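You operate a simulated robot arm through the tools that you are given. There is no shell and no other tool. Be economical: measure what you need, move in short steps, check, and stop when the job is done.

Carry out the task below with a simulated two-armed robot. There is one attempt and no reset: what you move stays moved.

TASK
Take the short coil and leave it on the steel bench. Then fetch the small green fuse and stand it on top of the grey unit. Then push the bench drawer shut. Then fetch the orange capacitor and stand it on the low shelf. Keep to this order. Set down upright: small green fuse, orange capacitor.

It is judged by the outcome, as a careful person would: the job done as asked, and still so three seconds after it is handed in. It fails if anything else is knocked over, pushed out of place, dropped, spilled or broken.

THE ROBOT
Two 7-joint arms with two-finger parallel grippers on one trunk, on a base that drives. Base frame: it is fixed to the floor where the robot stands at the start and does not move with it; the origin is under the middle of the robot, x ahead of it, y to its left, z up. Lengths are in mm, angles in degrees, forces in N, time in s.
The left shoulder is at the start at [70, 188, 1090], the right one opposite. With the tool pointing down near the work surface each hand reaches from about 340 to 800 mm from the robot's upright axis, wherever it stands, measured 20 degrees to its own side. Places, roughly: bench drawer [-6500, -300, 600]; grey unit [-6500, -750, 750]; low shelf [-6800, -1300, 300]; orange capacitor [-6750, 500, 750]; short coil (10x10x10 cm) [500, 100, 800]; small green fuse [-6750, -750, 750]; steel bench [0, 2600, 800]. Payload 3.91 kg a hand.
Tool frame (each hand has its own): the origin (TCP) lies between the finger pads and is the grasp point; the fingertips stand 30 mm ahead of it; z points along the fingers, y is the line along which they close. Largest opening 110 mm; finger width 20, thickness 10; the body of the gripper, 48 by 112 mm, starts 55 mm behind the TCP.
Orientation is told as [roll, pitch, yaw] about the base's x, y, z axes, in that order, counted from this pose: with the fingers straight down and closing along the base's y, the tool's x points along the base's -x, its y along +y and its z along -z.

THE INTERFACE
- The arms move only by the tool arm_command. It takes "left_deltas", "right_deltas" or both (then of equal length, played together; a hand with none holds still); each is a list that holds one entry, the list of rows, each a list of 6 numbers: the shift along the tool's x, y, z in m, then the turn, a rotation vector about the tool's x, y, z in rad. In form: [[[x, y, z, rx, ry, rz], ...]]. A call has 1 to 8 rows; each row is the pose to reach, as a shift and turn from the pose commanded when the call began, along the tool's axes at that moment. "left_hand" and "right_hand" are, for a hand that has rows, the opening, from 0 (shut) to 1 (fully open), set as the call begins (left out, the last holds). Rows are played at 5 a second. More than 50 mm and 8.6 degrees between two rows, or a gripper value outside its range, and nothing of the call is played. A pose out of reach is approached as far as the arm can. The call stops where the force on the tool passes 40 N (or 10 N more than at its start, if that is more) or the arm is blocked; 0.2 s more then pass. Each finger travels about 72 mm/s and halts on what it meets, pressing with about 42 N; the grip force reading is that of the motor and also rises with nothing between the fingers. The clock runs only during rows and for 0.2 s after the last one: add rows that repeat a pose to give the fingers time. It gives the time, the measured TCP pose, the force on the tool (base axes), the opening and the grip force at its end, in the units of the frame above (readings bear some noise), with the torque about the TCP (base axes, N m) and any sound that the robot's microphone picked up.
- Cameras (640 x 400 px; columns grow to the right, rows downward): "scene" is now at [140.1, 2.6, 1328]; the picture's right is [0.04, -1.00, 0.00], its down [-0.48, -0.02, -0.88] and it looks along [0.88, 0.03, -0.48] (base axes); focal length 279 px, centre (320, 200). "left" rides on the left gripper at [72, -17, -103] in its tool frame; the picture's right is [0.23, 0.97, 0.00], its down [-0.76, 0.18, -0.62] and it looks along [-0.61, 0.14, 0.78] (tool axes); focal length 222 px, centre (320, 200). "right" rides on the right gripper at [72, 17, -104] in its tool frame; the picture's right is [-0.23, 0.97, 0.00], its down [-0.76, -0.18, -0.62] and it looks along [-0.61, -0.14, 0.78] (tool axes); focal length 222 px, centre (320, 200). There is no depth. A picture from a camera that has moved, and an enlarged one, comes with that camera's place and axes in the base frame and with its lens.
- snapshot(camera): a new picture of that camera. It takes no simulated time.
- lift_body(by): slides the trunk up (or, below 0, down) by that many mm; the arms and the scene camera ride with it, the base frame stays. It gives what a move gives, with no picture.
- steer(legs): drives the robot by 1 to 6 legs, each [ahead, turn to the left] in mm and degrees, along the robot's own axes; the way and the turn of a leg run together, so that a leg with both is an arc; at most 1500 mm and 180 degrees a leg. The arms and the cameras ride along, it lands a little off, and it stops where it bumps. It gives what a move gives.
- head_to(pan, tilt): turns the head with the scene camera to pan (to the left, within 86 degrees either way) and tilt (down, from -29 to 69), counted from straight ahead of the robot. It gives what a move gives.
- close_up(camera, box): a new picture of the part [left, top, right, bottom] of that camera's present view, enlarged. It takes no simulated time.
- sign_off(): hands the job in; it is judged then, once.

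Go step by step. Nothing tells you exact positions but the pictures and the camera data: compare them with the known pose of the tool, close in by small moves and look again before you grip or let go. The budget is 165 turns and 118 pictures, counting those below and the enlarged ones. Unless the task says otherwise, let go and move clear before handing in.

The tools are called after "Call:" as name(argument=value, ...) on one line, values as JSON. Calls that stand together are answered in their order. arm_command: Moves the arms, as the interface text tells. Its arguments: {"type":"object","properties":{"left_deltas":{"type":"array"},"left_hand":{"type":"number"},"right_deltas":{"type":"array"},"right_hand":{"type":"number"}},"required":[]} The other tools are called the same way: lift_body (by) slides the trunk up or down; steer (legs) drives the base; head_to (pan, tilt) turns the head that bears the scene camera; snapshot (camera) takes a picture; close_up (camera, box) takes an enlarged picture of a part of a camera's view; sign_off () hands the job in.

At the start:

```text
clock: 0.0
left_eef_pos: [478.1, 370.4, 1113.6]
left_ee_rot: [-0.1, 0.0, 0.0]
left_ft_force: [-0.6, -0.1, -0.5]
left_ft_torque: [-0.03, -0.01, 0.03]
left_finger_gap: 109.8
left_gripper_force: 0.0
right_eef_pos: [441.2, -121.9, 1192.0]
right_ee_rot: [0.2, -0.1, -0.1]
right_ft_force: [1.0, -0.1, 0.2]
right_ft_torque: [0.01, 0.02, 0.0]
right_finger_gap: 110.2
right_gripper_force: 0.0
trunk travel left (down, up): [-600.0, 340.0]
robot x, y, heading: [-1.2, 0.5, -0.0]
head pan, tilt: [2.1, 28.9]
```

scene: 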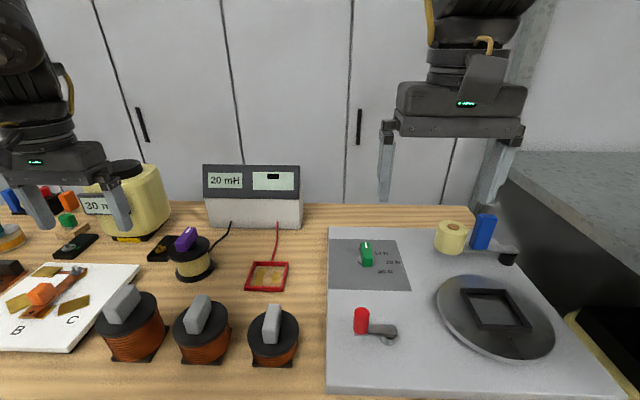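
right: 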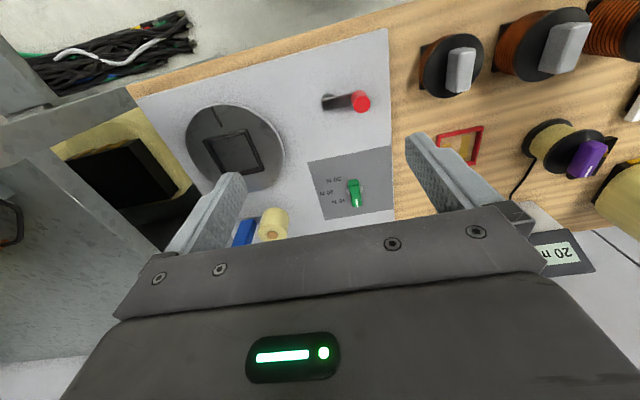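
left: 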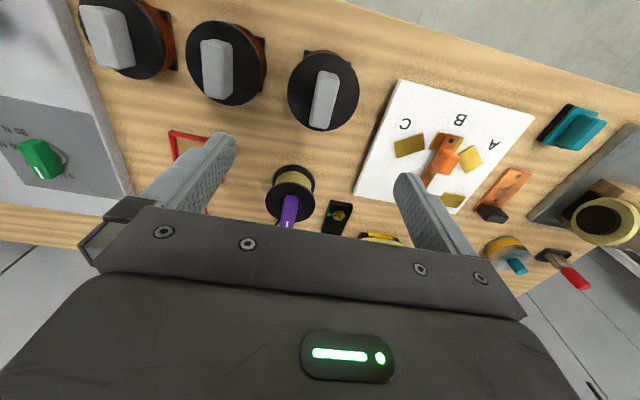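

I see three orange coils at the front of the bench; the rightmost is near the stated place of the short coil. I'll look closer before acting.

Call:
close_up(camera="scene", box=[80, 210, 340, 400])

Call:
close_up(camera="left", box=[60, 0, 380, 200])

```text
2.11 times, centred on (210, 305) of scene
camera zoom: at [140.1, 2.6, 1328.0], right [0.04, -1.0, 0.0], down [-0.48, -0.02, -0.88], along [0.88, 0.03, -0.48], focal length 587 px, centre (552, -21)
```

zoom: 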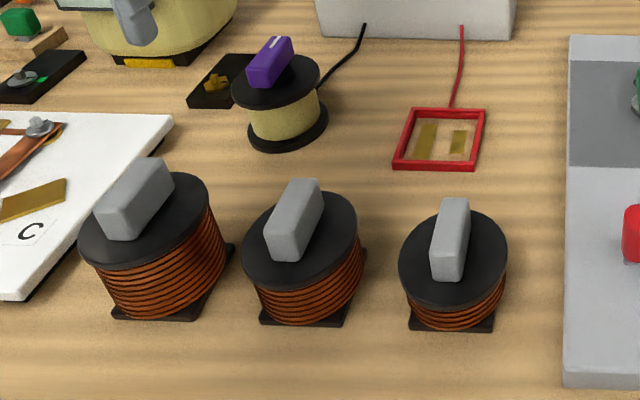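

```text
2.00 times, centred on (220, 100) of left
camera zoom: at [405.4, 352.9, 1215.7], right [-0.23, 0.97, 0.0], down [0.76, 0.18, 0.62], along [0.61, 0.14, -0.78], focal length 444 px, centre (520, 400)
```

zoom: 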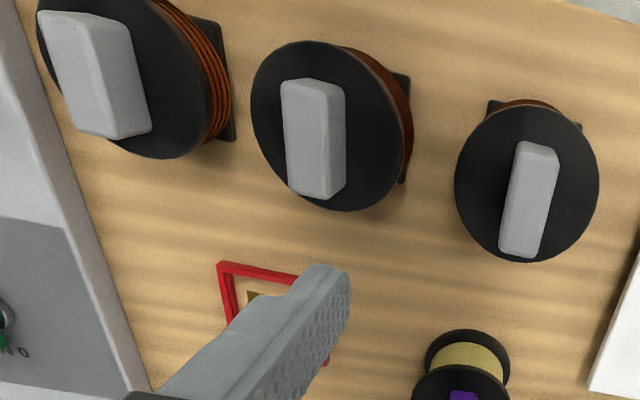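

The rightmost coil is the short one (disc top about z 850, at x 484, y 104). I move the left hand above it, staying high.

Call:
arm_command(left_deltas=[[[0, -0.045, 0, 0, 0, 0], [0, -0.09, 0, 0, 0, 0], [0, -0.135, 0.01, 0, 0, 0], [0, -0.18, 0.03, 0, 0, 0], [0, -0.225, 0.06, 0, 0, 0], [0, -0.266, 0.08, 0, 0, 0], [0, -0.266, 0.08, 0, 0, 0]]], left_hand=1)

Call:
snapshot(camera="left")

Call:
snapshot(camera="scene")

```text
refused: row 5 steps farther than a row can; nothing moved
```

```text
112 pictures are left
camera left: at [405.4, 352.9, 1215.7], right [-0.23, 0.97, 0.0], down [0.76, 0.18, 0.62], along [0.61, 0.14, -0.78], focal length 222 px, centre (320, 200)
```

left: 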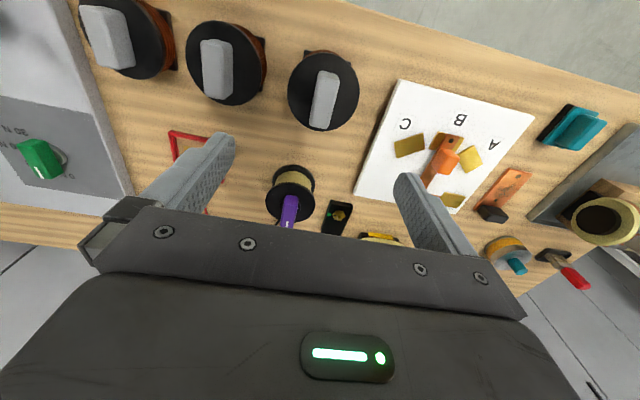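

```text
111 pictures are left
camera scene: at [140.1, 2.6, 1328.0], right [0.04, -1.0, 0.0], down [-0.48, -0.02, -0.88], along [0.88, 0.03, -0.48], focal length 279 px, centre (320, 200)
```

scene: 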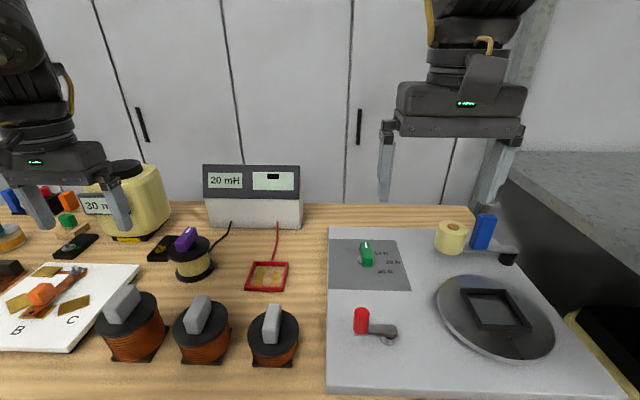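

A row was a little too long; I resend with shorter steps and only look once it is done.

Call:
arm_command(left_deltas=[[[0, -0.045, 0, 0, 0, 0], [0, -0.09, 0, 0, 0, 0], [0, -0.135, 0, 0, 0, 0], [0, -0.18, 0, 0, 0, 0], [0, -0.225, 0.02, 0, 0, 0], [0, -0.266, 0.04, 0, 0, 0], [0, -0.266, 0.08, 0, 0, 0], [0, -0.266, 0.08, 0, 0, 0]]], left_hand=1)

```text
clock: 1.8
left_eef_pos: [449.3, 227.9, 1047.2]
left_ee_rot: [-0.3, 0.0, -0.1]
left_ft_force: [0.5, 0.0, 0.3]
left_ft_torque: [0.02, 0.0, 0.02]
left_finger_gap: 109.9
left_gripper_force: 0.0
left hand out of reach, approached as far as the arm can: row 2, 3, 4, 5, 6, 7, 8
right_eef_pos: [440.7, -122.4, 1192.3]
right_ee_rot: [0.0, 0.0, -0.1]
right_ft_force: [0.8, 0.4, 0.1]
right_ft_torque: [-0.01, 0.0, 0.0]
right_finger_gap: 110.0
right_gripper_force: 0.1
trunk travel left (down, up): [-600.0, 340.0]
robot x, y, heading: [-0.1, 0.7, 0.1]
head pan, tilt: [2.1, 28.9]
```

The hand is too high relative to the shoulder for that sideways reach. I raise the trunk so the hand can work lower relative to it.

Call:
lift_body(by=120)

Call:
arm_command(left_deltas=[[[0, 0, 0.04, 0, 0, 0], [0, 0, 0.08, 0, 0, 0], [0, 0, 0.12, 0, 0, 0], [0, -0.04, 0.13, 0, 0, 0], [-0.02, -0.08, 0.14, 0, 0, 0], [-0.035, -0.122, 0.15, 0, 0, 0], [-0.035, -0.122, 0.15, 0, 0, 0]]])

Call:
snapshot(camera="left")

```text
clock: 3.3
left_eef_pos: [449.9, 228.9, 1166.3]
left_ee_rot: [-0.2, -0.1, 0.0]
left_ft_force: [1.2, -0.7, 0.4]
left_ft_torque: [0.01, 0.02, 0.0]
left_finger_gap: 109.8
left_gripper_force: 0.1
right_eef_pos: [440.6, -123.0, 1313.0]
right_ee_rot: [0.1, 0.0, -0.1]
right_ft_force: [-0.1, -0.4, -0.3]
right_ft_torque: [0.0, -0.02, -0.04]
right_finger_gap: 109.9
right_gripper_force: 0.1
trunk travel left (down, up): [-720.0, 220.0]
robot x, y, heading: [-0.5, 1.1, 0.3]
head pan, tilt: [2.1, 28.9]
```

```text
clock: 4.9
left_eef_pos: [473.6, 222.5, 1041.0]
left_ee_rot: [-0.4, 0.0, 0.1]
left_ft_force: [-0.1, -0.3, -0.6]
left_ft_torque: [0.01, -0.02, -0.01]
left_finger_gap: 110.4
left_gripper_force: 0.0
left hand out of reach, approached as far as the arm can: row 2, 3, 4, 5, 6, 7
right_eef_pos: [440.8, -123.6, 1313.2]
right_ee_rot: [0.1, 0.0, 0.0]
right_ft_force: [-0.2, -0.4, 1.2]
right_ft_torque: [0.02, 0.0, -0.03]
right_finger_gap: 109.9
right_gripper_force: 0.1
trunk travel left (down, up): [-720.0, 220.0]
robot x, y, heading: [2.2, -0.5, 0.1]
head pan, tilt: [2.1, 28.9]
```

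```text
110 pictures are left
camera left: at [399.6, 206.4, 1144.3], right [-0.23, 0.97, -0.01], down [0.76, 0.18, 0.62], along [0.61, 0.14, -0.78], focal length 222 px, centre (320, 200)
```

left: 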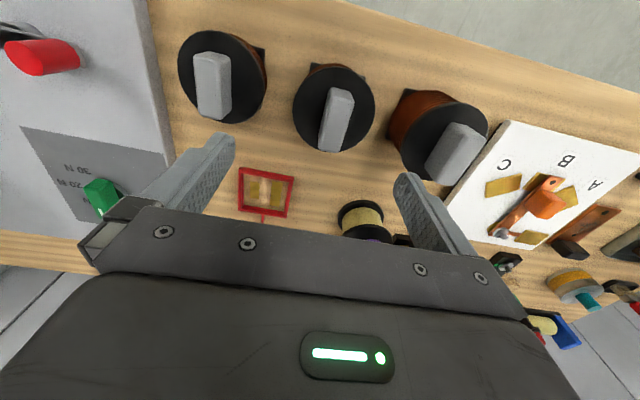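

The arm can't come further across, so I turn the base 14° right, which carries the hand nearly over the short coil.

Call:
steer(legs=[[0, -14]])

Call:
snapshot(camera="left")

Call:
snapshot(camera="scene")

```text
clock: 6.2
left_eef_pos: [512.7, 100.9, 1041.4]
left_ee_rot: [-0.4, -0.1, -14.1]
left_ft_force: [0.1, -0.1, 0.5]
left_ft_torque: [0.0, 0.01, -0.02]
left_finger_gap: 109.9
left_gripper_force: 0.0
right_eef_pos: [396.3, -225.3, 1312.2]
right_ee_rot: [-0.1, 0.0, -14.2]
right_ft_force: [0.1, 0.5, 0.3]
right_ft_torque: [0.0, -0.02, -0.02]
right_finger_gap: 110.0
right_gripper_force: 0.1
trunk travel left (down, up): [-720.0, 220.0]
robot x, y, heading: [0.4, -0.4, -14.3]
head pan, tilt: [2.1, 28.9]
```

```text
109 pictures are left
camera left: at [437.7, 104.0, 1144.2], right [0.02, 1.0, -0.01], down [0.78, -0.01, 0.62], along [0.62, -0.02, -0.78], focal length 222 px, centre (320, 200)
```

left: 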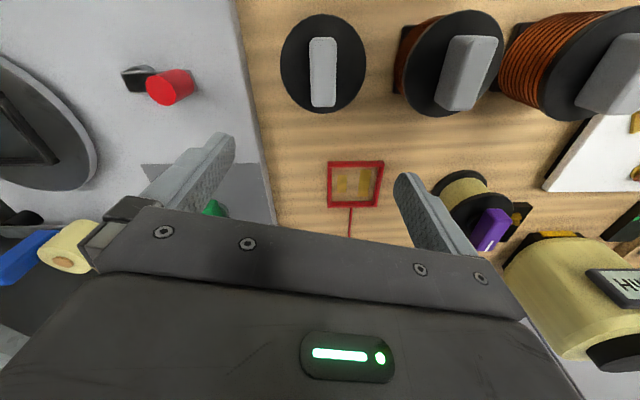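

```text
108 pictures are left
camera scene: at [137.0, -31.4, 1448.0], right [-0.21, -0.98, 0.0], down [-0.47, 0.1, -0.88], along [0.86, -0.18, -0.48], focal length 279 px, centre (320, 200)
```

scene: 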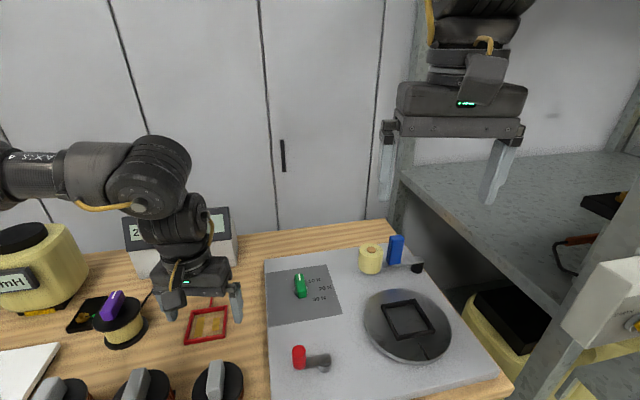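

The coil's handle is at about (480, 103), pointing along x. I square the hand to it and come down to just above it.

Call:
arm_command(left_deltas=[[[0.01, -0.002, 0.03, 0, 0, -0.08], [0.02, -0.004, 0.06, 0, 0, -0.16], [0.032, -0.006, 0.085, 0, 0, -0.246], [0.032, -0.006, 0.085, 0, 0, -0.246], [0.032, -0.006, 0.085, 0, 0, -0.246]]])

Call:
snapshot(camera="left")

Call:
head_to(pan=20, tilt=50)

Call:
snapshot(camera="scene")

```text
clock: 7.3
left_eef_pos: [565.5, 152.6, 974.2]
left_ee_rot: [-0.4, 0.1, -0.1]
left_ft_force: [0.5, 0.0, -0.2]
left_ft_torque: [0.03, 0.03, -0.02]
left_finger_gap: 109.8
left_gripper_force: 0.0
left hand out of reach, approached as far as the arm can: row 1, 2, 3, 4, 5
right_eef_pos: [396.3, -227.0, 1311.4]
right_ee_rot: [0.1, 0.0, -14.1]
right_ft_force: [0.2, 0.3, -0.2]
right_ft_torque: [0.03, 0.02, 0.01]
right_finger_gap: 109.9
right_gripper_force: 0.0
trunk travel left (down, up): [-720.0, 220.0]
robot x, y, heading: [-1.4, 1.4, -14.0]
head pan, tilt: [2.1, 28.9]
```

```text
107 pictures are left
camera left: at [493.7, 136.7, 1077.2], right [-0.22, 0.97, -0.01], down [0.76, 0.18, 0.62], along [0.61, 0.13, -0.78], focal length 222 px, centre (320, 200)
```

left: 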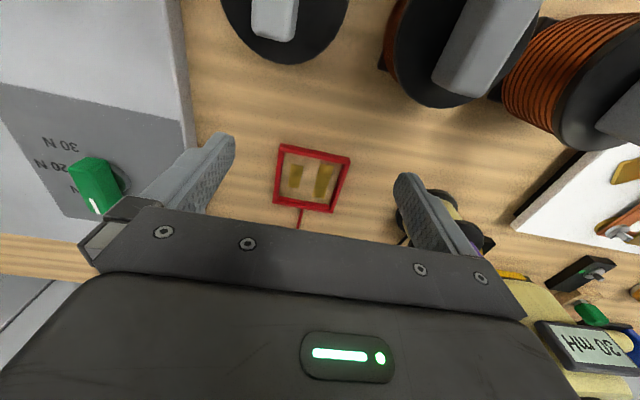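

```text
clock: 8.2
left_eef_pos: [567.1, 153.7, 974.2]
left_ee_rot: [-0.5, 0.1, -0.2]
left_ft_force: [-0.1, 0.4, -0.6]
left_ft_torque: [-0.03, 0.01, -0.02]
left_finger_gap: 109.9
left_gripper_force: 0.1
right_eef_pos: [397.3, -225.2, 1312.5]
right_ee_rot: [0.0, -0.1, -14.1]
right_ft_force: [-1.0, 0.0, 0.0]
right_ft_torque: [0.0, 0.03, 0.01]
right_finger_gap: 110.2
right_gripper_force: 0.0
trunk travel left (down, up): [-720.0, 220.0]
robot x, y, heading: [-1.3, -0.2, -14.0]
head pan, tilt: [20.0, 50.0]
```

```text
106 pictures are left
camera scene: at [124.5, -4.9, 1416.7], right [0.1, -0.99, 0.0], down [-0.76, -0.08, -0.64], along [0.64, 0.07, -0.77], focal length 279 px, centre (320, 200)
```

scene: 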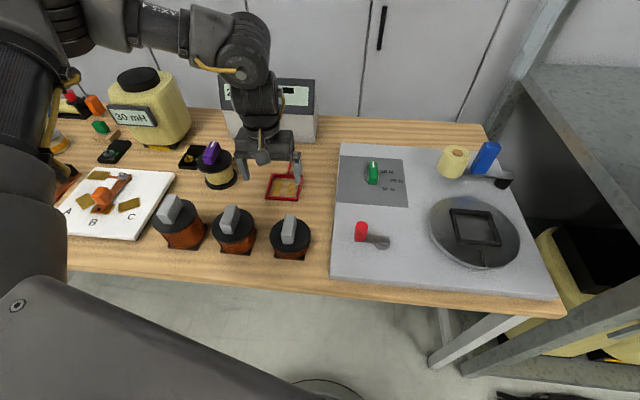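

The arm folds too tightly at this height; I'll raise the trunk more so the arm can hang lower, then move in.

Call:
lift_body(by=180)

Call:
arm_command(left_deltas=[[[0, 0, 0.045, 0, 0, 0], [0, 0, 0.09, 0, 0, 0], [0, 0, 0.135, 0, 0, 0], [0, 0, 0.18, 0, 0, 0], [0.03, -0.02, 0.2, 0, 0, 0], [0.06, -0.035, 0.2, 0, 0, 0], [0.085, -0.05, 0.2, 0, 0, 0], [0.085, -0.05, 0.2, 0, 0, 0]]])

Call:
snapshot(camera="left")

```text
clock: 10.2
left_eef_pos: [566.9, 153.5, 1153.7]
left_ee_rot: [-0.5, 0.0, -0.3]
left_ft_force: [0.3, -0.3, -0.6]
left_ft_torque: [0.01, 0.01, 0.05]
left_finger_gap: 109.8
left_gripper_force: 0.1
right_eef_pos: [396.1, -224.4, 1492.7]
right_ee_rot: [0.0, -0.1, -14.1]
right_ft_force: [0.0, 0.0, 0.3]
right_ft_torque: [0.01, -0.01, 0.0]
right_finger_gap: 110.0
right_gripper_force: 0.1
trunk travel left (down, up): [-900.0, 40.0]
robot x, y, heading: [-0.5, -0.3, -14.1]
head pan, tilt: [20.0, 50.0]
```

```text
clock: 12.0
left_eef_pos: [525.6, 218.7, 1038.7]
left_ee_rot: [-0.5, 0.0, -0.3]
left_ft_force: [-0.2, -0.8, 0.2]
left_ft_torque: [-0.01, -0.01, 0.01]
left_finger_gap: 110.1
left_gripper_force: 0.1
left hand out of reach, approached as far as the arm can: row 1, 2, 3, 4, 5, 6, 7, 8
right_eef_pos: [397.7, -226.6, 1492.1]
right_ee_rot: [0.0, 0.0, -14.1]
right_ft_force: [-0.2, -0.2, 0.5]
right_ft_torque: [0.0, -0.01, -0.01]
right_finger_gap: 110.0
right_gripper_force: 0.1
trunk travel left (down, up): [-900.0, 40.0]
robot x, y, heading: [3.5, 2.2, -14.1]
head pan, tilt: [20.0, 50.0]
```

```text
105 pictures are left
camera left: at [452.9, 203.2, 1141.8], right [-0.22, 0.98, -0.01], down [0.76, 0.18, 0.62], along [0.61, 0.13, -0.78], focal length 222 px, centre (320, 200)
```

left: 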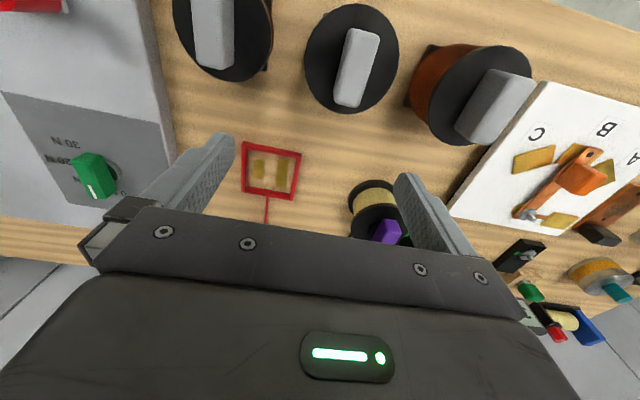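

The left arm seems limited when reaching inward, so I'll shift the robot about 220 mm to its right, where the coil lies in the left arm's comfortable zone.

Call:
steer(legs=[[0, 14.1], [-560, 0], [0, -90], [220, 0], [0, 90], [470, 0]])

Call:
snapshot(camera="scene")

```text
clock: 27.5
left_eef_pos: [353.5, 128.2, 1038.7]
left_ee_rot: [-0.6, -0.1, 14.0]
left_ft_force: [-0.4, -0.4, 0.4]
left_ft_torque: [0.0, -0.02, 0.02]
left_finger_gap: 110.3
left_gripper_force: 0.0
right_eef_pos: [339.7, -332.6, 1493.9]
right_ee_rot: [0.0, -0.1, 0.2]
right_ft_force: [-0.1, -0.6, 0.9]
right_ft_torque: [0.01, -0.05, 0.02]
right_finger_gap: 110.0
right_gripper_force: 0.1
trunk travel left (down, up): [-900.0, 40.0]
robot x, y, heading: [-100.6, -212.5, 0.2]
head pan, tilt: [20.0, 50.0]
```

```text
104 pictures are left
camera scene: at [20.0, -187.5, 1596.9], right [0.35, -0.94, 0.0], down [-0.72, -0.27, -0.64], along [0.6, 0.22, -0.77], focal length 279 px, centre (320, 200)
```

scene: 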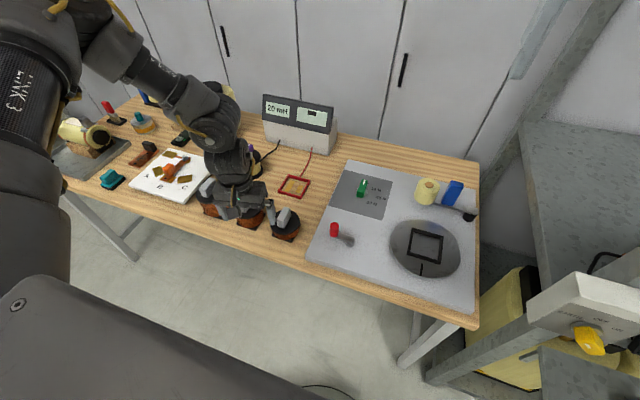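

Good position. Now I bring the left hand over the coil with yaw 0, still above it.

Call:
arm_command(left_deltas=[[[-0.03, -0.012, 0, 0, 0, 0.06], [-0.06, -0.025, 0, 0, 0, 0.12], [-0.09, -0.04, 0.02, 0, 0, 0.18], [-0.117, -0.055, 0.045, 0, 0, 0.244], [-0.117, -0.055, 0.08, 0, 0, 0.244], [-0.117, -0.055, 0.08, 0, 0, 0.244]]])

Call:
snapshot(camera="left")

Call:
close_up(camera="scene", box=[180, 140, 340, 260])

```text
clock: 28.9
left_eef_pos: [419.6, 150.4, 1059.0]
left_ee_rot: [-0.7, -0.1, 0.1]
left_ft_force: [1.4, 0.4, -0.4]
left_ft_torque: [0.0, -0.03, -0.02]
left_finger_gap: 110.1
left_gripper_force: 0.1
left hand out of reach, approached as far as the arm can: row 1, 2, 3, 4, 5, 6
right_eef_pos: [342.1, -333.6, 1493.0]
right_ee_rot: [0.0, 0.0, 0.1]
right_ft_force: [-0.3, -0.2, -0.5]
right_ft_torque: [0.02, -0.02, 0.0]
right_finger_gap: 110.1
right_gripper_force: 0.1
trunk travel left (down, up): [-900.0, 40.0]
robot x, y, heading: [-97.4, -209.7, 0.5]
head pan, tilt: [20.0, 50.0]
```

```text
103 pictures are left
camera left: at [346.7, 134.7, 1162.0], right [-0.23, 0.97, -0.01], down [0.76, 0.18, 0.62], along [0.61, 0.13, -0.78], focal length 222 px, centre (320, 200)
```

left: 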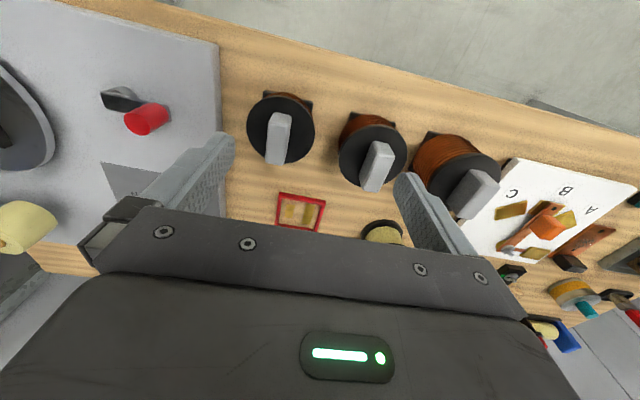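

```text
3.33 times, centred on (260, 200) of scene
camera zoom: at [22.3, -187.3, 1596.7], right [0.35, -0.94, 0.0], down [-0.72, -0.27, -0.64], along [0.6, 0.22, -0.77], focal length 929 px, centre (520, 200)
```

zoom: 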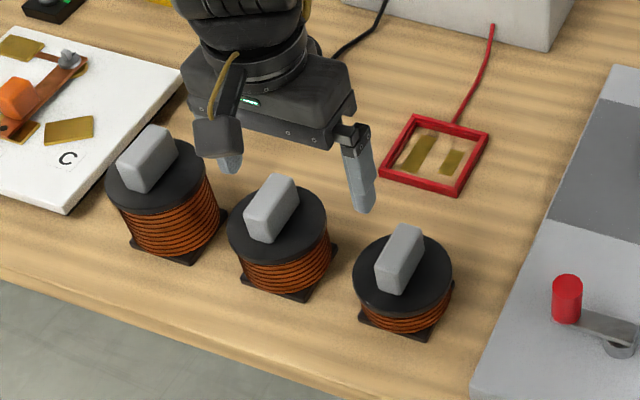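

The arm stalls when hanging low under a raised shoulder, so I go back: lift the hand, then lower the trunk to near its starting height and approach from there.

Call:
arm_command(left_deltas=[[[-0.01, 0, -0.04, 0, 0, 0], [-0.02, 0, -0.08, 0, 0, 0], [-0.03, 0, -0.12, 0, 0, 0], [-0.04, -0.01, -0.16, 0, 0, 0], [-0.05, -0.02, -0.2, 0, 0, 0], [-0.06, -0.03, -0.24, 0, 0, 0], [-0.06, -0.045, -0.24, 0, 0, 0], [-0.06, -0.045, -0.24, 0, 0, 0]]])

```text
clock: 30.7
left_eef_pos: [467.6, 110.7, 1295.4]
left_ee_rot: [-0.8, -0.4, 0.0]
left_ft_force: [0.6, -0.4, 0.8]
left_ft_torque: [-0.02, 0.01, 0.03]
left_finger_gap: 110.0
left_gripper_force: 0.2
left hand out of reach, approached as far as the arm can: row 6, 7, 8
right_eef_pos: [342.1, -335.2, 1493.1]
right_ee_rot: [0.1, -0.1, 0.2]
right_ft_force: [0.0, -0.4, 0.1]
right_ft_torque: [0.04, -0.03, 0.01]
right_finger_gap: 110.0
right_gripper_force: 0.1
trunk travel left (down, up): [-900.0, 40.0]
robot x, y, heading: [-97.9, -213.6, 0.2]
head pan, tilt: [20.0, 50.0]
```

Call:
lift_body(by=-270)

Call:
arm_command(left_deltas=[[[0, 0, 0.02, 0, 0, 0], [0, 0, 0.04, 0, 0, 0], [-0.01, -0.007, 0.06, 0, 0, 0], [-0.012, -0.007, 0.075, 0, 0, 0], [-0.012, -0.007, 0.075, 0, 0, 0]]])

Call:
snapshot(camera="left")

```text
clock: 33.4
left_eef_pos: [467.4, 112.2, 1026.0]
left_ee_rot: [-0.8, -0.2, 0.0]
left_ft_force: [0.3, 0.3, 1.1]
left_ft_torque: [-0.04, 0.02, 0.01]
left_finger_gap: 110.0
left_gripper_force: 0.1
right_eef_pos: [340.9, -334.7, 1223.2]
right_ee_rot: [0.1, -0.1, 0.3]
right_ft_force: [-0.6, 0.8, -0.2]
right_ft_torque: [-0.03, -0.02, 0.06]
right_finger_gap: 110.1
right_gripper_force: 0.1
trunk travel left (down, up): [-630.0, 310.0]
robot x, y, heading: [-100.0, -217.0, 0.3]
head pan, tilt: [20.0, 50.0]
```

```text
clock: 34.6
left_eef_pos: [479.0, 103.6, 950.2]
left_ee_rot: [-0.8, -0.3, 0.1]
left_ft_force: [0.2, 0.0, -0.4]
left_ft_torque: [0.01, -0.02, -0.01]
left_finger_gap: 109.9
left_gripper_force: 0.1
right_eef_pos: [341.1, -334.4, 1223.1]
right_ee_rot: [0.2, -0.1, 0.1]
right_ft_force: [1.0, 0.5, 0.1]
right_ft_torque: [0.01, -0.01, 0.0]
right_finger_gap: 110.1
right_gripper_force: 0.1
trunk travel left (down, up): [-630.0, 310.0]
robot x, y, heading: [-99.7, -214.6, 0.3]
head pan, tilt: [20.0, 50.0]
```

```text
101 pictures are left
camera left: at [405.0, 88.9, 1052.8], right [-0.23, 0.97, -0.01], down [0.76, 0.19, 0.62], along [0.61, 0.13, -0.78], focal length 222 px, centre (320, 200)
```

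left: 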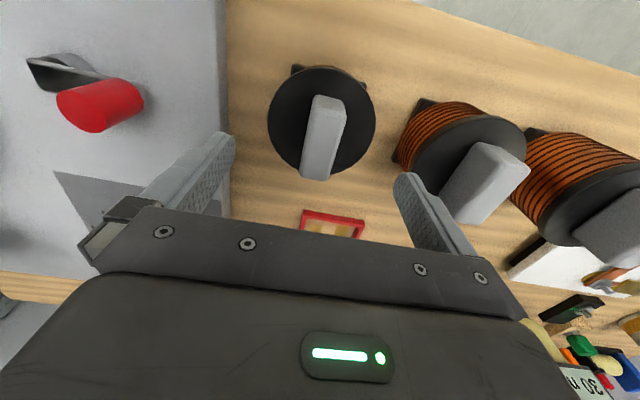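

Hand is directly over the handle. I lower so the fingertips come just above the disc, then look.

Call:
arm_command(left_deltas=[[[0, 0.001, 0.025, 0, 0, 0], [0, 0.001, 0.045, 0, 0, 0], [0, 0.001, 0.062, 0, 0, 0], [0, 0.001, 0.062, 0, 0, 0]]])

Call:
snapshot(camera="left")

Call:
close_up(camera="scene", box=[180, 110, 400, 260])

```text
clock: 35.6
left_eef_pos: [473.2, 110.2, 890.3]
left_ee_rot: [-0.9, -0.4, 0.0]
left_ft_force: [-0.1, 0.1, -0.4]
left_ft_torque: [0.0, -0.03, -0.02]
left_finger_gap: 110.3
left_gripper_force: 0.0
left hand out of reach, approached as far as the arm can: row 2, 3, 4
right_eef_pos: [342.1, -334.2, 1223.0]
right_ee_rot: [0.0, -0.1, 0.2]
right_ft_force: [-0.2, -0.5, 0.3]
right_ft_torque: [0.01, 0.01, 0.01]
right_finger_gap: 110.1
right_gripper_force: 0.1
trunk travel left (down, up): [-630.0, 310.0]
robot x, y, heading: [-95.8, -211.2, 0.5]
head pan, tilt: [20.0, 50.0]
```

```text
100 pictures are left
camera left: at [400.8, 95.3, 992.6], right [-0.23, 0.97, -0.02], down [0.76, 0.19, 0.63], along [0.61, 0.13, -0.78], focal length 222 px, centre (320, 200)
```

left: 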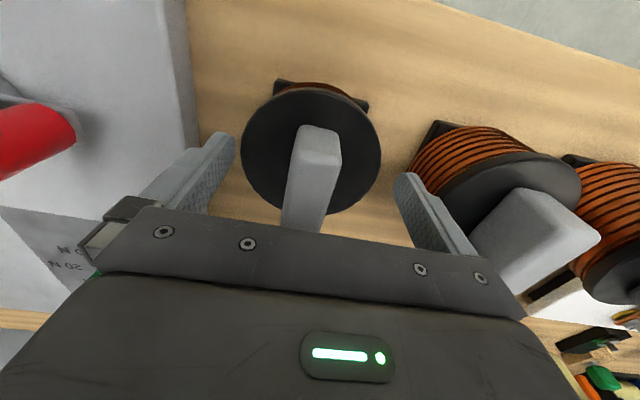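

```text
2.67 times, centred on (290, 185) of scene
camera zoom: at [22.4, -187.7, 1326.7], right [0.35, -0.94, 0.0], down [-0.72, -0.27, -0.64], along [0.6, 0.22, -0.77], focal length 743 px, centre (400, 240)
```

zoom: 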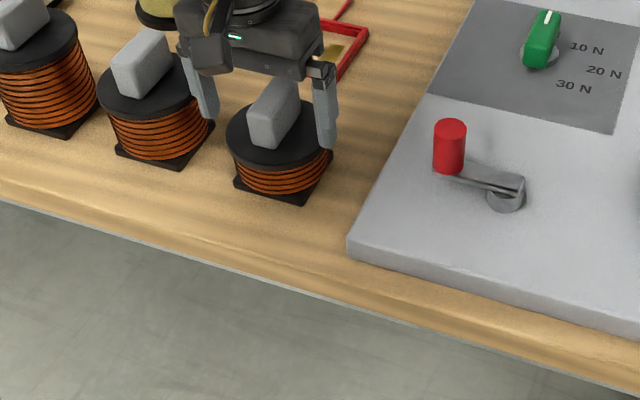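

The arm stops short again, apparently at its outer reach for this height. I lift, drive forward 70 mm, and bring the hand back over the handle.

Call:
arm_command(left_deltas=[[[0, 0, -0.03, 0, 0, 0], [0, 0, -0.06, 0, 0, 0], [0, 0, -0.06, 0, 0, 0]]])

Call:
steer(legs=[[80, 0]])

```text
clock: 36.4
left_eef_pos: [473.4, 110.7, 949.1]
left_ee_rot: [-0.8, -0.2, 0.0]
left_ft_force: [0.6, -0.6, -0.3]
left_ft_torque: [0.01, -0.01, 0.04]
left_finger_gap: 110.1
left_gripper_force: 0.0
right_eef_pos: [341.9, -332.8, 1221.7]
right_ee_rot: [0.0, 0.0, 0.1]
right_ft_force: [0.2, -0.2, -1.0]
right_ft_torque: [0.01, 0.01, 0.03]
right_finger_gap: 110.4
right_gripper_force: 0.0
trunk travel left (down, up): [-630.0, 310.0]
robot x, y, heading: [-102.0, -213.3, 0.2]
head pan, tilt: [20.0, 50.0]
```

```text
clock: 37.5
left_eef_pos: [548.3, 110.3, 952.8]
left_ee_rot: [-0.8, -0.6, -0.1]
left_ft_force: [-0.5, 0.3, 0.3]
left_ft_torque: [-0.02, -0.04, 0.02]
left_finger_gap: 109.9
left_gripper_force: 0.1
right_eef_pos: [413.3, -333.9, 1224.8]
right_ee_rot: [0.2, -0.4, 0.2]
right_ft_force: [0.5, 0.2, 0.6]
right_ft_torque: [0.01, -0.03, 0.01]
right_finger_gap: 110.1
right_gripper_force: 0.0
trunk travel left (down, up): [-630.0, 310.0]
robot x, y, heading: [-20.6, -212.9, -0.1]
head pan, tilt: [20.0, 50.0]
```

Call:
arm_command(left_deltas=[[[0.035, -0.003, 0, 0, 0, 0], [0.071, -0.005, 0.01, 0, 0, 0], [0.071, -0.005, 0.03, 0, 0, 0], [0.071, -0.005, 0.05, 0, 0, 0], [0.071, -0.005, 0.066, 0, 0, 0], [0.071, -0.005, 0.066, 0, 0, 0]]])

Call:
snapshot(camera="left")

```text
clock: 38.9
left_eef_pos: [483.2, 104.3, 880.2]
left_ee_rot: [-0.8, -0.3, -0.2]
left_ft_force: [1.0, 0.6, 0.3]
left_ft_torque: [0.04, 0.03, -0.02]
left_finger_gap: 110.1
left_gripper_force: 0.0
right_eef_pos: [419.7, -334.5, 1224.6]
right_ee_rot: [0.1, -0.1, 0.2]
right_ft_force: [-0.7, 0.0, 1.4]
right_ft_torque: [0.01, -0.02, 0.01]
right_finger_gap: 109.8
right_gripper_force: 0.1
trunk travel left (down, up): [-630.0, 310.0]
robot x, y, heading: [-19.6, -215.6, 0.2]
head pan, tilt: [20.0, 50.0]
```

```text
98 pictures are left
camera left: at [409.4, 89.4, 984.7], right [-0.23, 0.97, -0.01], down [0.76, 0.19, 0.62], along [0.61, 0.13, -0.78], focal length 222 px, centre (320, 200)
```

left: 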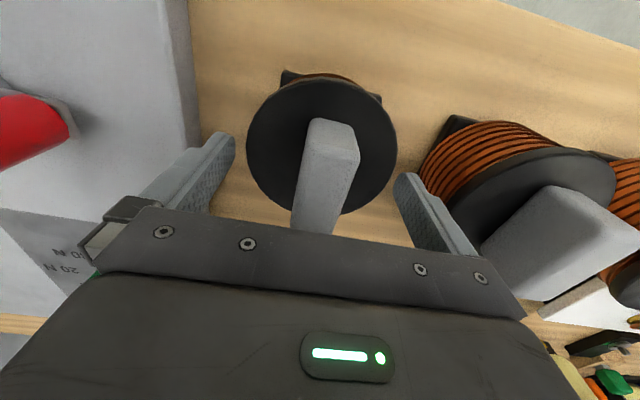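

In reach now, so the limit is the outer reach. I check the finger height against the disc.

Call:
close_up(camera="scene", box=[160, 110, 360, 250])

```text
2.86 times, centred on (260, 180) of scene
camera zoom: at [100.3, -187.6, 1326.7], right [0.34, -0.94, 0.0], down [-0.72, -0.26, -0.64], along [0.6, 0.22, -0.77], focal length 796 px, centre (491, 257)
```

zoom: 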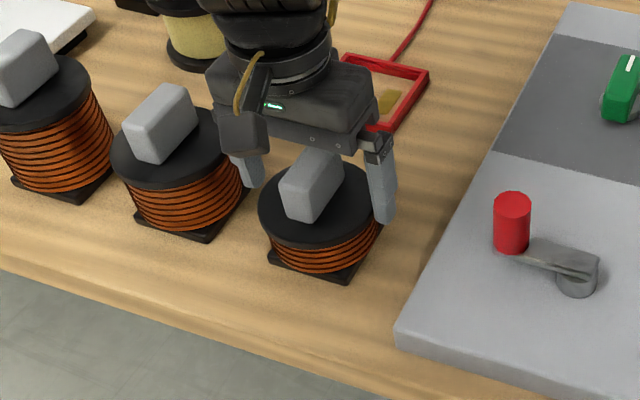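

Fingertips straddle the handle with a few mm above the disc. I close the grip.

Call:
arm_command(left_deltas=[[[0.002, 0, 0.003, 0, 0, 0], [0.002, 0, 0.003, 0, 0, 0], [0.002, 0, 0.003, 0, 0, 0], [0.002, 0, 0.003, 0, 0, 0], [0.002, 0, 0.003, 0, 0, 0], [0.002, 0, 0.003, 0, 0, 0]]], left_hand=0)

Call:
snapshot(camera="left")

```text
clock: 40.3
left_eef_pos: [481.0, 103.4, 880.6]
left_ee_rot: [-0.6, -0.5, -0.1]
left_ft_force: [11.8, 8.3, 30.4]
left_ft_torque: [0.44, -0.58, 0.01]
left_finger_gap: 97.2
left_gripper_force: 42.2
right_eef_pos: [417.8, -334.4, 1223.5]
right_ee_rot: [0.1, -0.2, 0.2]
right_ft_force: [-0.3, -0.3, 0.7]
right_ft_torque: [0.01, 0.0, 0.02]
right_finger_gap: 110.0
right_gripper_force: 0.1
trunk travel left (down, up): [-630.0, 310.0]
robot x, y, heading: [-19.7, -217.3, 0.2]
head pan, tilt: [20.0, 50.0]
```

```text
96 pictures are left
camera left: at [406.8, 88.4, 983.8], right [-0.23, 0.97, -0.01], down [0.76, 0.19, 0.63], along [0.61, 0.13, -0.78], focal length 222 px, centre (320, 200)
```

left: 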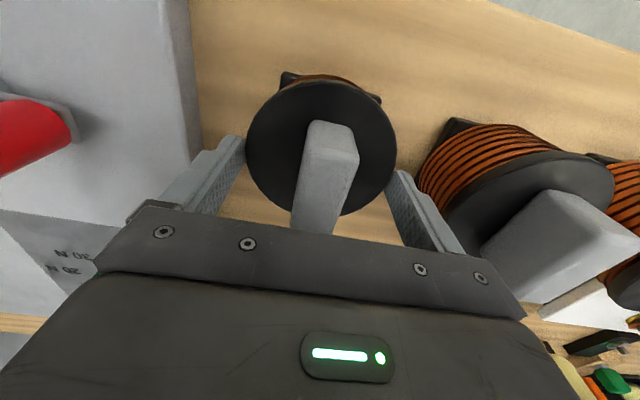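

The tips caught the disc's rim instead of the handle. I open, rise 12 mm, and close again.

Call:
arm_command(left_deltas=[[[0, 0, 0, 0, 0, 0], [0, 0, 0, 0, 0, 0], [0, 0, -0.008, 0, 0, 0], [0, 0, -0.014, 0, 0, 0], [0, 0, -0.014, 0, 0, 0]]], left_hand=1)

Call:
arm_command(left_deltas=[[[0, 0, 0, 0, 0, 0], [0, 0, 0, 0, 0, 0], [0, 0, 0, 0, 0, 0], [0, 0, 0, 0, 0, 0], [0, 0, 0, 0, 0, 0]]], left_hand=0)

Call:
snapshot(camera="left")

```text
clock: 41.5
left_eef_pos: [479.9, 106.6, 893.4]
left_ee_rot: [-0.8, -0.2, -0.2]
left_ft_force: [-0.4, -0.5, 0.2]
left_ft_torque: [-0.01, 0.01, 0.02]
left_finger_gap: 109.9
left_gripper_force: 0.1
right_eef_pos: [419.5, -334.1, 1223.8]
right_ee_rot: [0.1, -0.1, 0.1]
right_ft_force: [0.1, 0.2, -0.4]
right_ft_torque: [-0.01, -0.01, 0.0]
right_finger_gap: 110.1
right_gripper_force: 0.0
trunk travel left (down, up): [-630.0, 310.0]
robot x, y, heading: [-19.1, -211.7, 0.2]
head pan, tilt: [20.0, 50.0]
```

```text
clock: 42.7
left_eef_pos: [479.8, 105.6, 893.7]
left_ee_rot: [-0.8, -0.3, 0.0]
left_ft_force: [2.1, 1.9, 2.8]
left_ft_torque: [0.41, 0.05, -0.12]
left_finger_gap: 25.6
left_gripper_force: 42.1
right_eef_pos: [419.6, -333.4, 1223.8]
right_ee_rot: [0.1, -0.1, 0.1]
right_ft_force: [0.7, -0.3, 0.4]
right_ft_torque: [-0.04, 0.0, 0.01]
right_finger_gap: 110.1
right_gripper_force: 0.1
trunk travel left (down, up): [-630.0, 310.0]
robot x, y, heading: [-21.8, -212.1, 0.1]
head pan, tilt: [20.0, 50.0]
```

```text
95 pictures are left
camera left: at [406.7, 90.4, 996.0], right [-0.23, 0.97, -0.01], down [0.76, 0.19, 0.62], along [0.61, 0.13, -0.78], focal length 222 px, centre (320, 200)
```

left: 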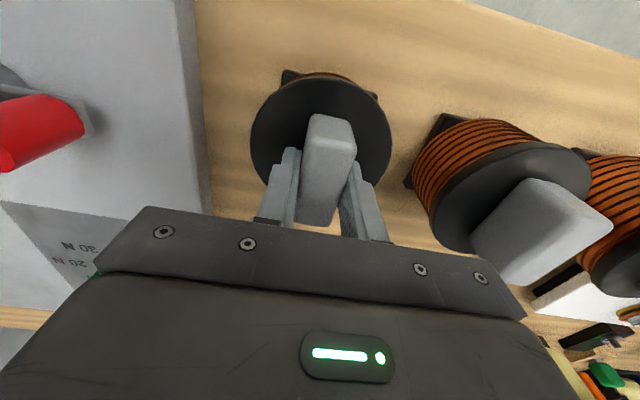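

The handle (25.6 mm) is gripped. I lift with the trunk.

Call:
lift_body(by=130)

Call:
snapshot(camera="left")

Call:
snapshot(camera="scene")

```text
clock: 44.3
left_eef_pos: [479.6, 105.4, 1023.8]
left_ee_rot: [-0.8, -0.2, -0.2]
left_ft_force: [-0.5, -0.4, -3.2]
left_ft_torque: [0.01, 0.0, 0.01]
left_finger_gap: 25.9
left_gripper_force: 42.0
right_eef_pos: [420.2, -333.1, 1354.4]
right_ee_rot: [0.0, -0.1, 0.2]
right_ft_force: [0.1, 0.1, 0.5]
right_ft_torque: [0.0, -0.02, 0.01]
right_finger_gap: 110.1
right_gripper_force: 0.1
trunk travel left (down, up): [-760.0, 180.0]
robot x, y, heading: [-24.1, -212.5, 0.3]
head pan, tilt: [20.0, 50.0]
```

```text
94 pictures are left
camera left: at [407.1, 90.6, 1125.5], right [-0.23, 0.97, -0.01], down [0.76, 0.19, 0.62], along [0.61, 0.13, -0.78], focal length 222 px, centre (320, 200)
```

left: 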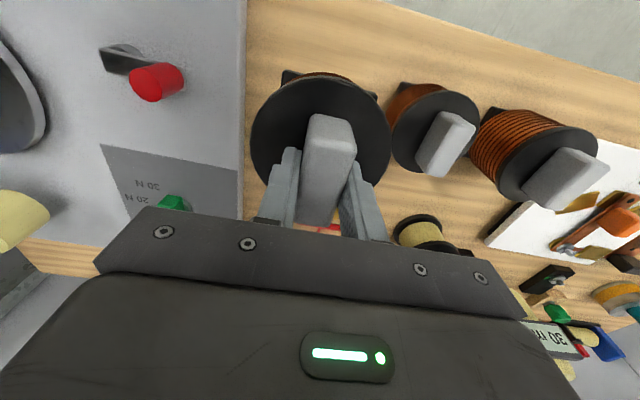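

```text
93 pictures are left
camera scene: at [100.9, -187.2, 1456.6], right [0.34, -0.94, 0.0], down [-0.72, -0.26, -0.64], along [0.6, 0.22, -0.77], focal length 279 px, centre (320, 200)
```

scene: 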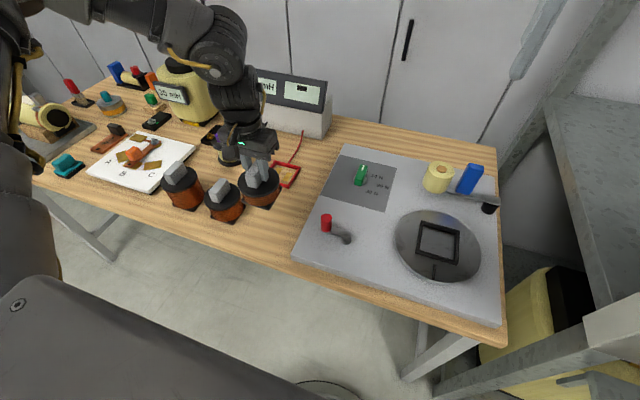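

Coil is held. I back away from the table, turn left toward the steel bench and look along the way.

Call:
steer(legs=[[-500, 0], [0, 90]])

Call:
head_to(pan=0, tilt=20)

Call:
snapshot(camera="scene")

```text
clock: 51.0
left_eef_pos: [-835.8, 293.1, 1022.3]
left_ee_rot: [-0.8, -0.2, 88.6]
left_ft_force: [-0.4, -0.1, -3.3]
left_ft_torque: [0.01, -0.01, 0.02]
left_finger_gap: 26.1
left_gripper_force: 41.8
right_eef_pos: [-397.2, 220.0, 1352.4]
right_ee_rot: [0.0, -0.1, 88.8]
right_ft_force: [0.6, 0.0, -0.3]
right_ft_torque: [-0.04, 0.01, 0.02]
right_finger_gap: 109.8
right_gripper_force: 0.1
trunk travel left (down, up): [-760.0, 180.0]
robot x, y, heading: [-524.6, -215.7, 89.0]
head pan, tilt: [20.0, 50.0]
```

```text
clock: 52.0
left_eef_pos: [-834.8, 293.9, 1022.3]
left_ee_rot: [-0.9, -0.2, 88.6]
left_ft_force: [-0.2, -0.3, -3.8]
left_ft_torque: [-0.01, 0.04, -0.01]
left_finger_gap: 25.6
left_gripper_force: 42.2
right_eef_pos: [-397.5, 222.2, 1353.2]
right_ee_rot: [0.1, -0.1, 88.8]
right_ft_force: [0.2, -0.5, 0.1]
right_ft_torque: [0.0, 0.0, 0.01]
right_finger_gap: 110.3
right_gripper_force: 0.0
trunk travel left (down, up): [-760.0, 180.0]
robot x, y, heading: [-526.9, -217.7, 89.0]
head pan, tilt: [0.0, 20.0]
```

```text
92 pictures are left
camera scene: at [-527.0, -73.5, 1502.1], right [1.0, -0.02, 0.0], down [-0.01, -0.34, -0.94], along [0.02, 0.94, -0.34], focal length 279 px, centre (320, 200)
```

scene: 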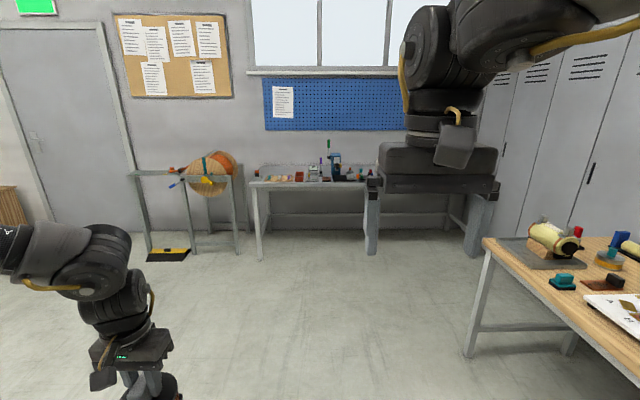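

The steel bench stands ahead, front edge near y 2250. I drive closer and look at its top.

Call:
steer(legs=[[1450, 0]])

Call:
head_to(pan=0, tilt=30)

Call:
snapshot(camera="scene")

```text
clock: 59.0
left_eef_pos: [-788.1, 1706.9, 1022.6]
left_ee_rot: [-0.7, -0.4, 87.7]
left_ft_force: [1.1, -0.2, -3.1]
left_ft_torque: [0.02, 0.02, -0.02]
left_finger_gap: 25.8
left_gripper_force: 42.4
right_eef_pos: [-351.8, 1628.8, 1354.3]
right_ee_rot: [0.1, -0.2, 87.9]
right_ft_force: [-0.8, -0.5, 0.2]
right_ft_torque: [0.02, -0.03, 0.01]
right_finger_gap: 110.2
right_gripper_force: 0.1
trunk travel left (down, up): [-760.0, 180.0]
robot x, y, heading: [-489.7, 1193.2, 87.8]
head pan, tilt: [0.0, 20.0]
```

```text
clock: 59.7
left_eef_pos: [-788.5, 1707.1, 1022.1]
left_ee_rot: [-0.8, -0.2, 87.8]
left_ft_force: [0.0, -0.5, -2.9]
left_ft_torque: [0.0, -0.02, 0.01]
left_finger_gap: 25.9
left_gripper_force: 42.2
right_eef_pos: [-351.5, 1629.8, 1353.5]
right_ee_rot: [0.1, -0.2, 87.9]
right_ft_force: [0.0, -0.4, 0.2]
right_ft_torque: [0.0, 0.02, 0.0]
right_finger_gap: 109.9
right_gripper_force: 0.1
trunk travel left (down, up): [-760.0, 180.0]
robot x, y, heading: [-488.6, 1190.9, 88.0]
head pan, tilt: [0.0, 30.0]
```

```text
91 pictures are left
camera scene: at [-484.9, 1333.5, 1486.2], right [1.0, -0.04, 0.0], down [-0.02, -0.5, -0.87], along [0.03, 0.87, -0.5], focal length 279 px, centre (320, 200)
```

scene: 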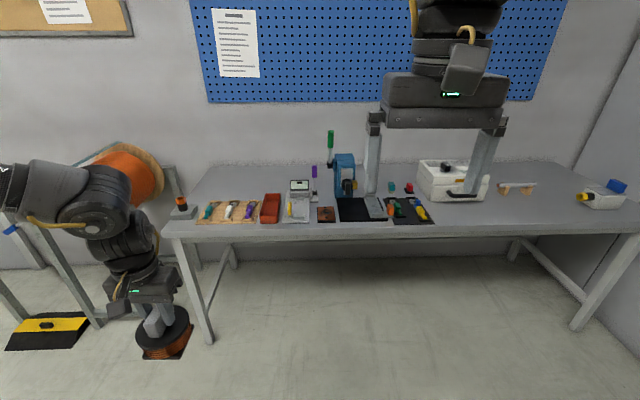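

The bench has clear space at its front right (around x 400, y 2385). I drive there, ending angled so the left hand is over that spot.

Call:
steer(legs=[[0, -53.8], [1060, 0], [0, 24.8]])

Call:
snapshot(camera="scene")

Call:
snapshot(camera="left")

```text
clock: 68.7
left_eef_pos: [326.3, 2385.8, 1022.8]
left_ee_rot: [-0.8, -0.2, 60.7]
left_ft_force: [-0.3, 0.4, -3.8]
left_ft_torque: [-0.01, 0.0, 0.01]
left_finger_gap: 25.7
left_gripper_force: 42.1
right_eef_pos: [680.4, 2118.6, 1354.0]
right_ee_rot: [0.1, -0.1, 60.8]
right_ft_force: [0.0, 0.3, 0.5]
right_ft_torque: [0.03, 0.02, -0.01]
right_finger_gap: 109.9
right_gripper_force: 0.1
trunk travel left (down, up): [-760.0, 180.0]
robot x, y, heading: [358.0, 1793.4, 60.8]
head pan, tilt: [0.0, 30.0]
```

```text
90 pictures are left
camera scene: at [427.2, 1914.9, 1486.2], right [0.87, -0.49, 0.0], down [-0.24, -0.44, -0.87], along [0.42, 0.76, -0.5], focal length 279 px, centre (320, 200)
```

scene: 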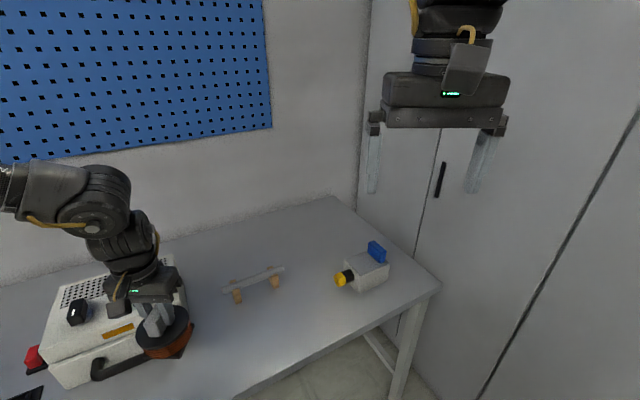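

```text
89 pictures are left
camera left: at [304.2, 2315.2, 1125.7], right [-0.96, 0.28, -0.01], down [0.21, 0.75, 0.62], along [0.19, 0.6, -0.78], focal length 222 px, centre (320, 200)
```

left: 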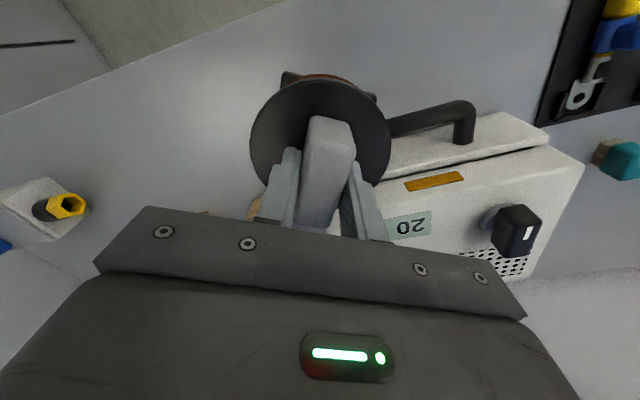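

The white box's handle is close behind the coil. I turn 15° right to have free bench below.

Call:
steer(legs=[[0, -15]])

Call:
snapshot(camera="left")

Call:
head_to(pan=30, tilt=40)

Call:
snapshot(camera="scene")

```text
clock: 70.0
left_eef_pos: [481.8, 2375.0, 1021.9]
left_ee_rot: [-0.7, -0.2, 45.4]
left_ft_force: [-0.1, -1.0, -2.9]
left_ft_torque: [-0.01, 0.01, -0.01]
left_finger_gap: 25.6
left_gripper_force: 42.2
right_eef_pos: [753.8, 2023.8, 1354.9]
right_ee_rot: [0.0, 0.0, 45.5]
right_ft_force: [-0.3, 0.8, -0.2]
right_ft_torque: [0.02, 0.02, 0.01]
right_finger_gap: 109.9
right_gripper_force: 0.0
trunk travel left (down, up): [-760.0, 180.0]
robot x, y, heading: [361.1, 1792.6, 45.8]
head pan, tilt: [0.0, 30.0]
```

```text
88 pictures are left
camera left: at [441.7, 2312.1, 1125.3], right [-0.85, 0.52, -0.02], down [0.4, 0.67, 0.62], along [0.34, 0.53, -0.78], focal length 222 px, centre (320, 200)
```

left: 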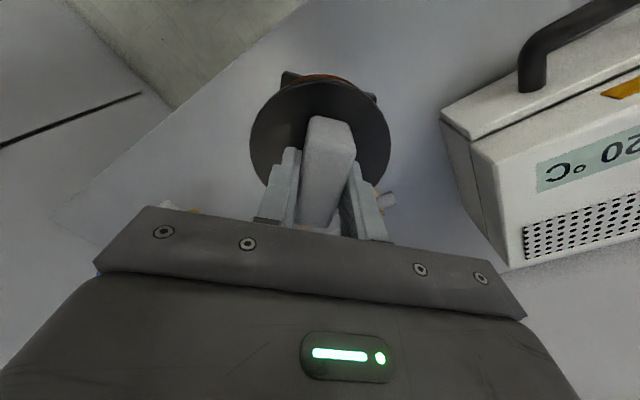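

```text
clock: 71.0
left_eef_pos: [482.6, 2375.4, 1022.8]
left_ee_rot: [-0.8, -0.2, 45.3]
left_ft_force: [0.9, -0.4, -3.5]
left_ft_torque: [0.0, 0.02, 0.0]
left_finger_gap: 25.8
left_gripper_force: 42.2
right_eef_pos: [753.5, 2022.2, 1352.8]
right_ee_rot: [0.1, 0.0, 45.6]
right_ft_force: [-0.2, -1.0, -0.2]
right_ft_torque: [0.02, -0.01, 0.01]
right_finger_gap: 109.9
right_gripper_force: 0.0
trunk travel left (down, up): [-760.0, 180.0]
robot x, y, heading: [360.0, 1792.2, 45.8]
head pan, tilt: [30.0, 40.0]
```

```text
87 pictures are left
camera scene: at [414.3, 1910.7, 1470.8], right [0.97, -0.25, 0.0], down [-0.16, -0.62, -0.77], along [0.19, 0.74, -0.64], focal length 279 px, centre (320, 200)
```

scene: 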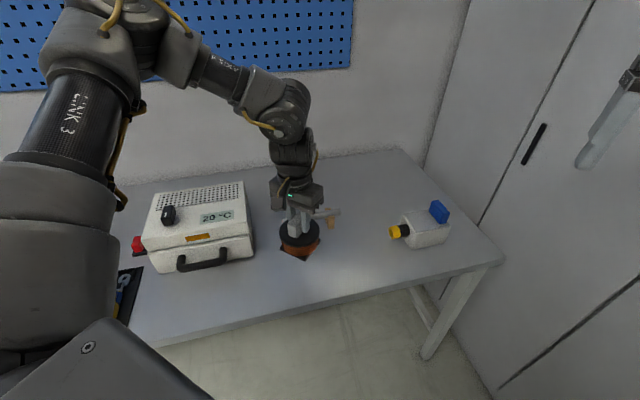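

Clear space below. I lower the trunk most of the way, then finish with the arm.

Call:
lift_body(by=-100)

Call:
close_up(camera="scene", box=[220, 160, 420, 300])

```text
clock: 72.3
left_eef_pos: [482.9, 2374.7, 922.4]
left_ee_rot: [-0.8, -0.3, 45.4]
left_ft_force: [-0.4, -0.3, -4.0]
left_ft_torque: [0.03, 0.0, -0.03]
left_finger_gap: 26.0
left_gripper_force: 42.3
right_eef_pos: [753.4, 2022.9, 1253.0]
right_ee_rot: [0.0, 0.0, 45.7]
right_ft_force: [0.0, 0.4, -0.3]
right_ft_torque: [0.02, -0.01, 0.04]
right_finger_gap: 109.9
right_gripper_force: 0.0
trunk travel left (down, up): [-660.0, 280.0]
robot x, y, heading: [358.5, 1792.8, 45.6]
head pan, tilt: [30.0, 40.0]
```

```text
2.86 times, centred on (320, 230) of scene
camera zoom: at [414.0, 1910.5, 1370.9], right [0.97, -0.25, 0.0], down [-0.16, -0.62, -0.77], along [0.19, 0.74, -0.64], focal length 796 px, centre (320, 114)
```

zoom: 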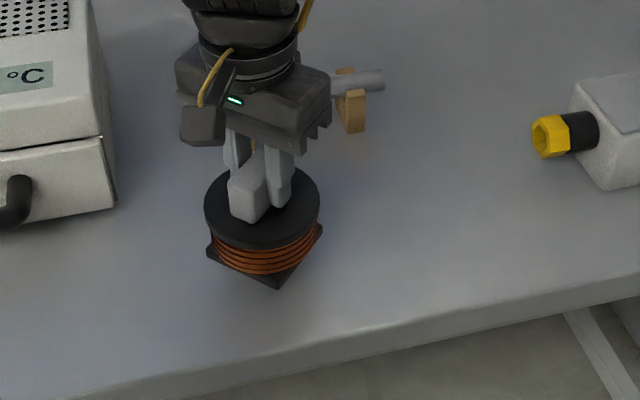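

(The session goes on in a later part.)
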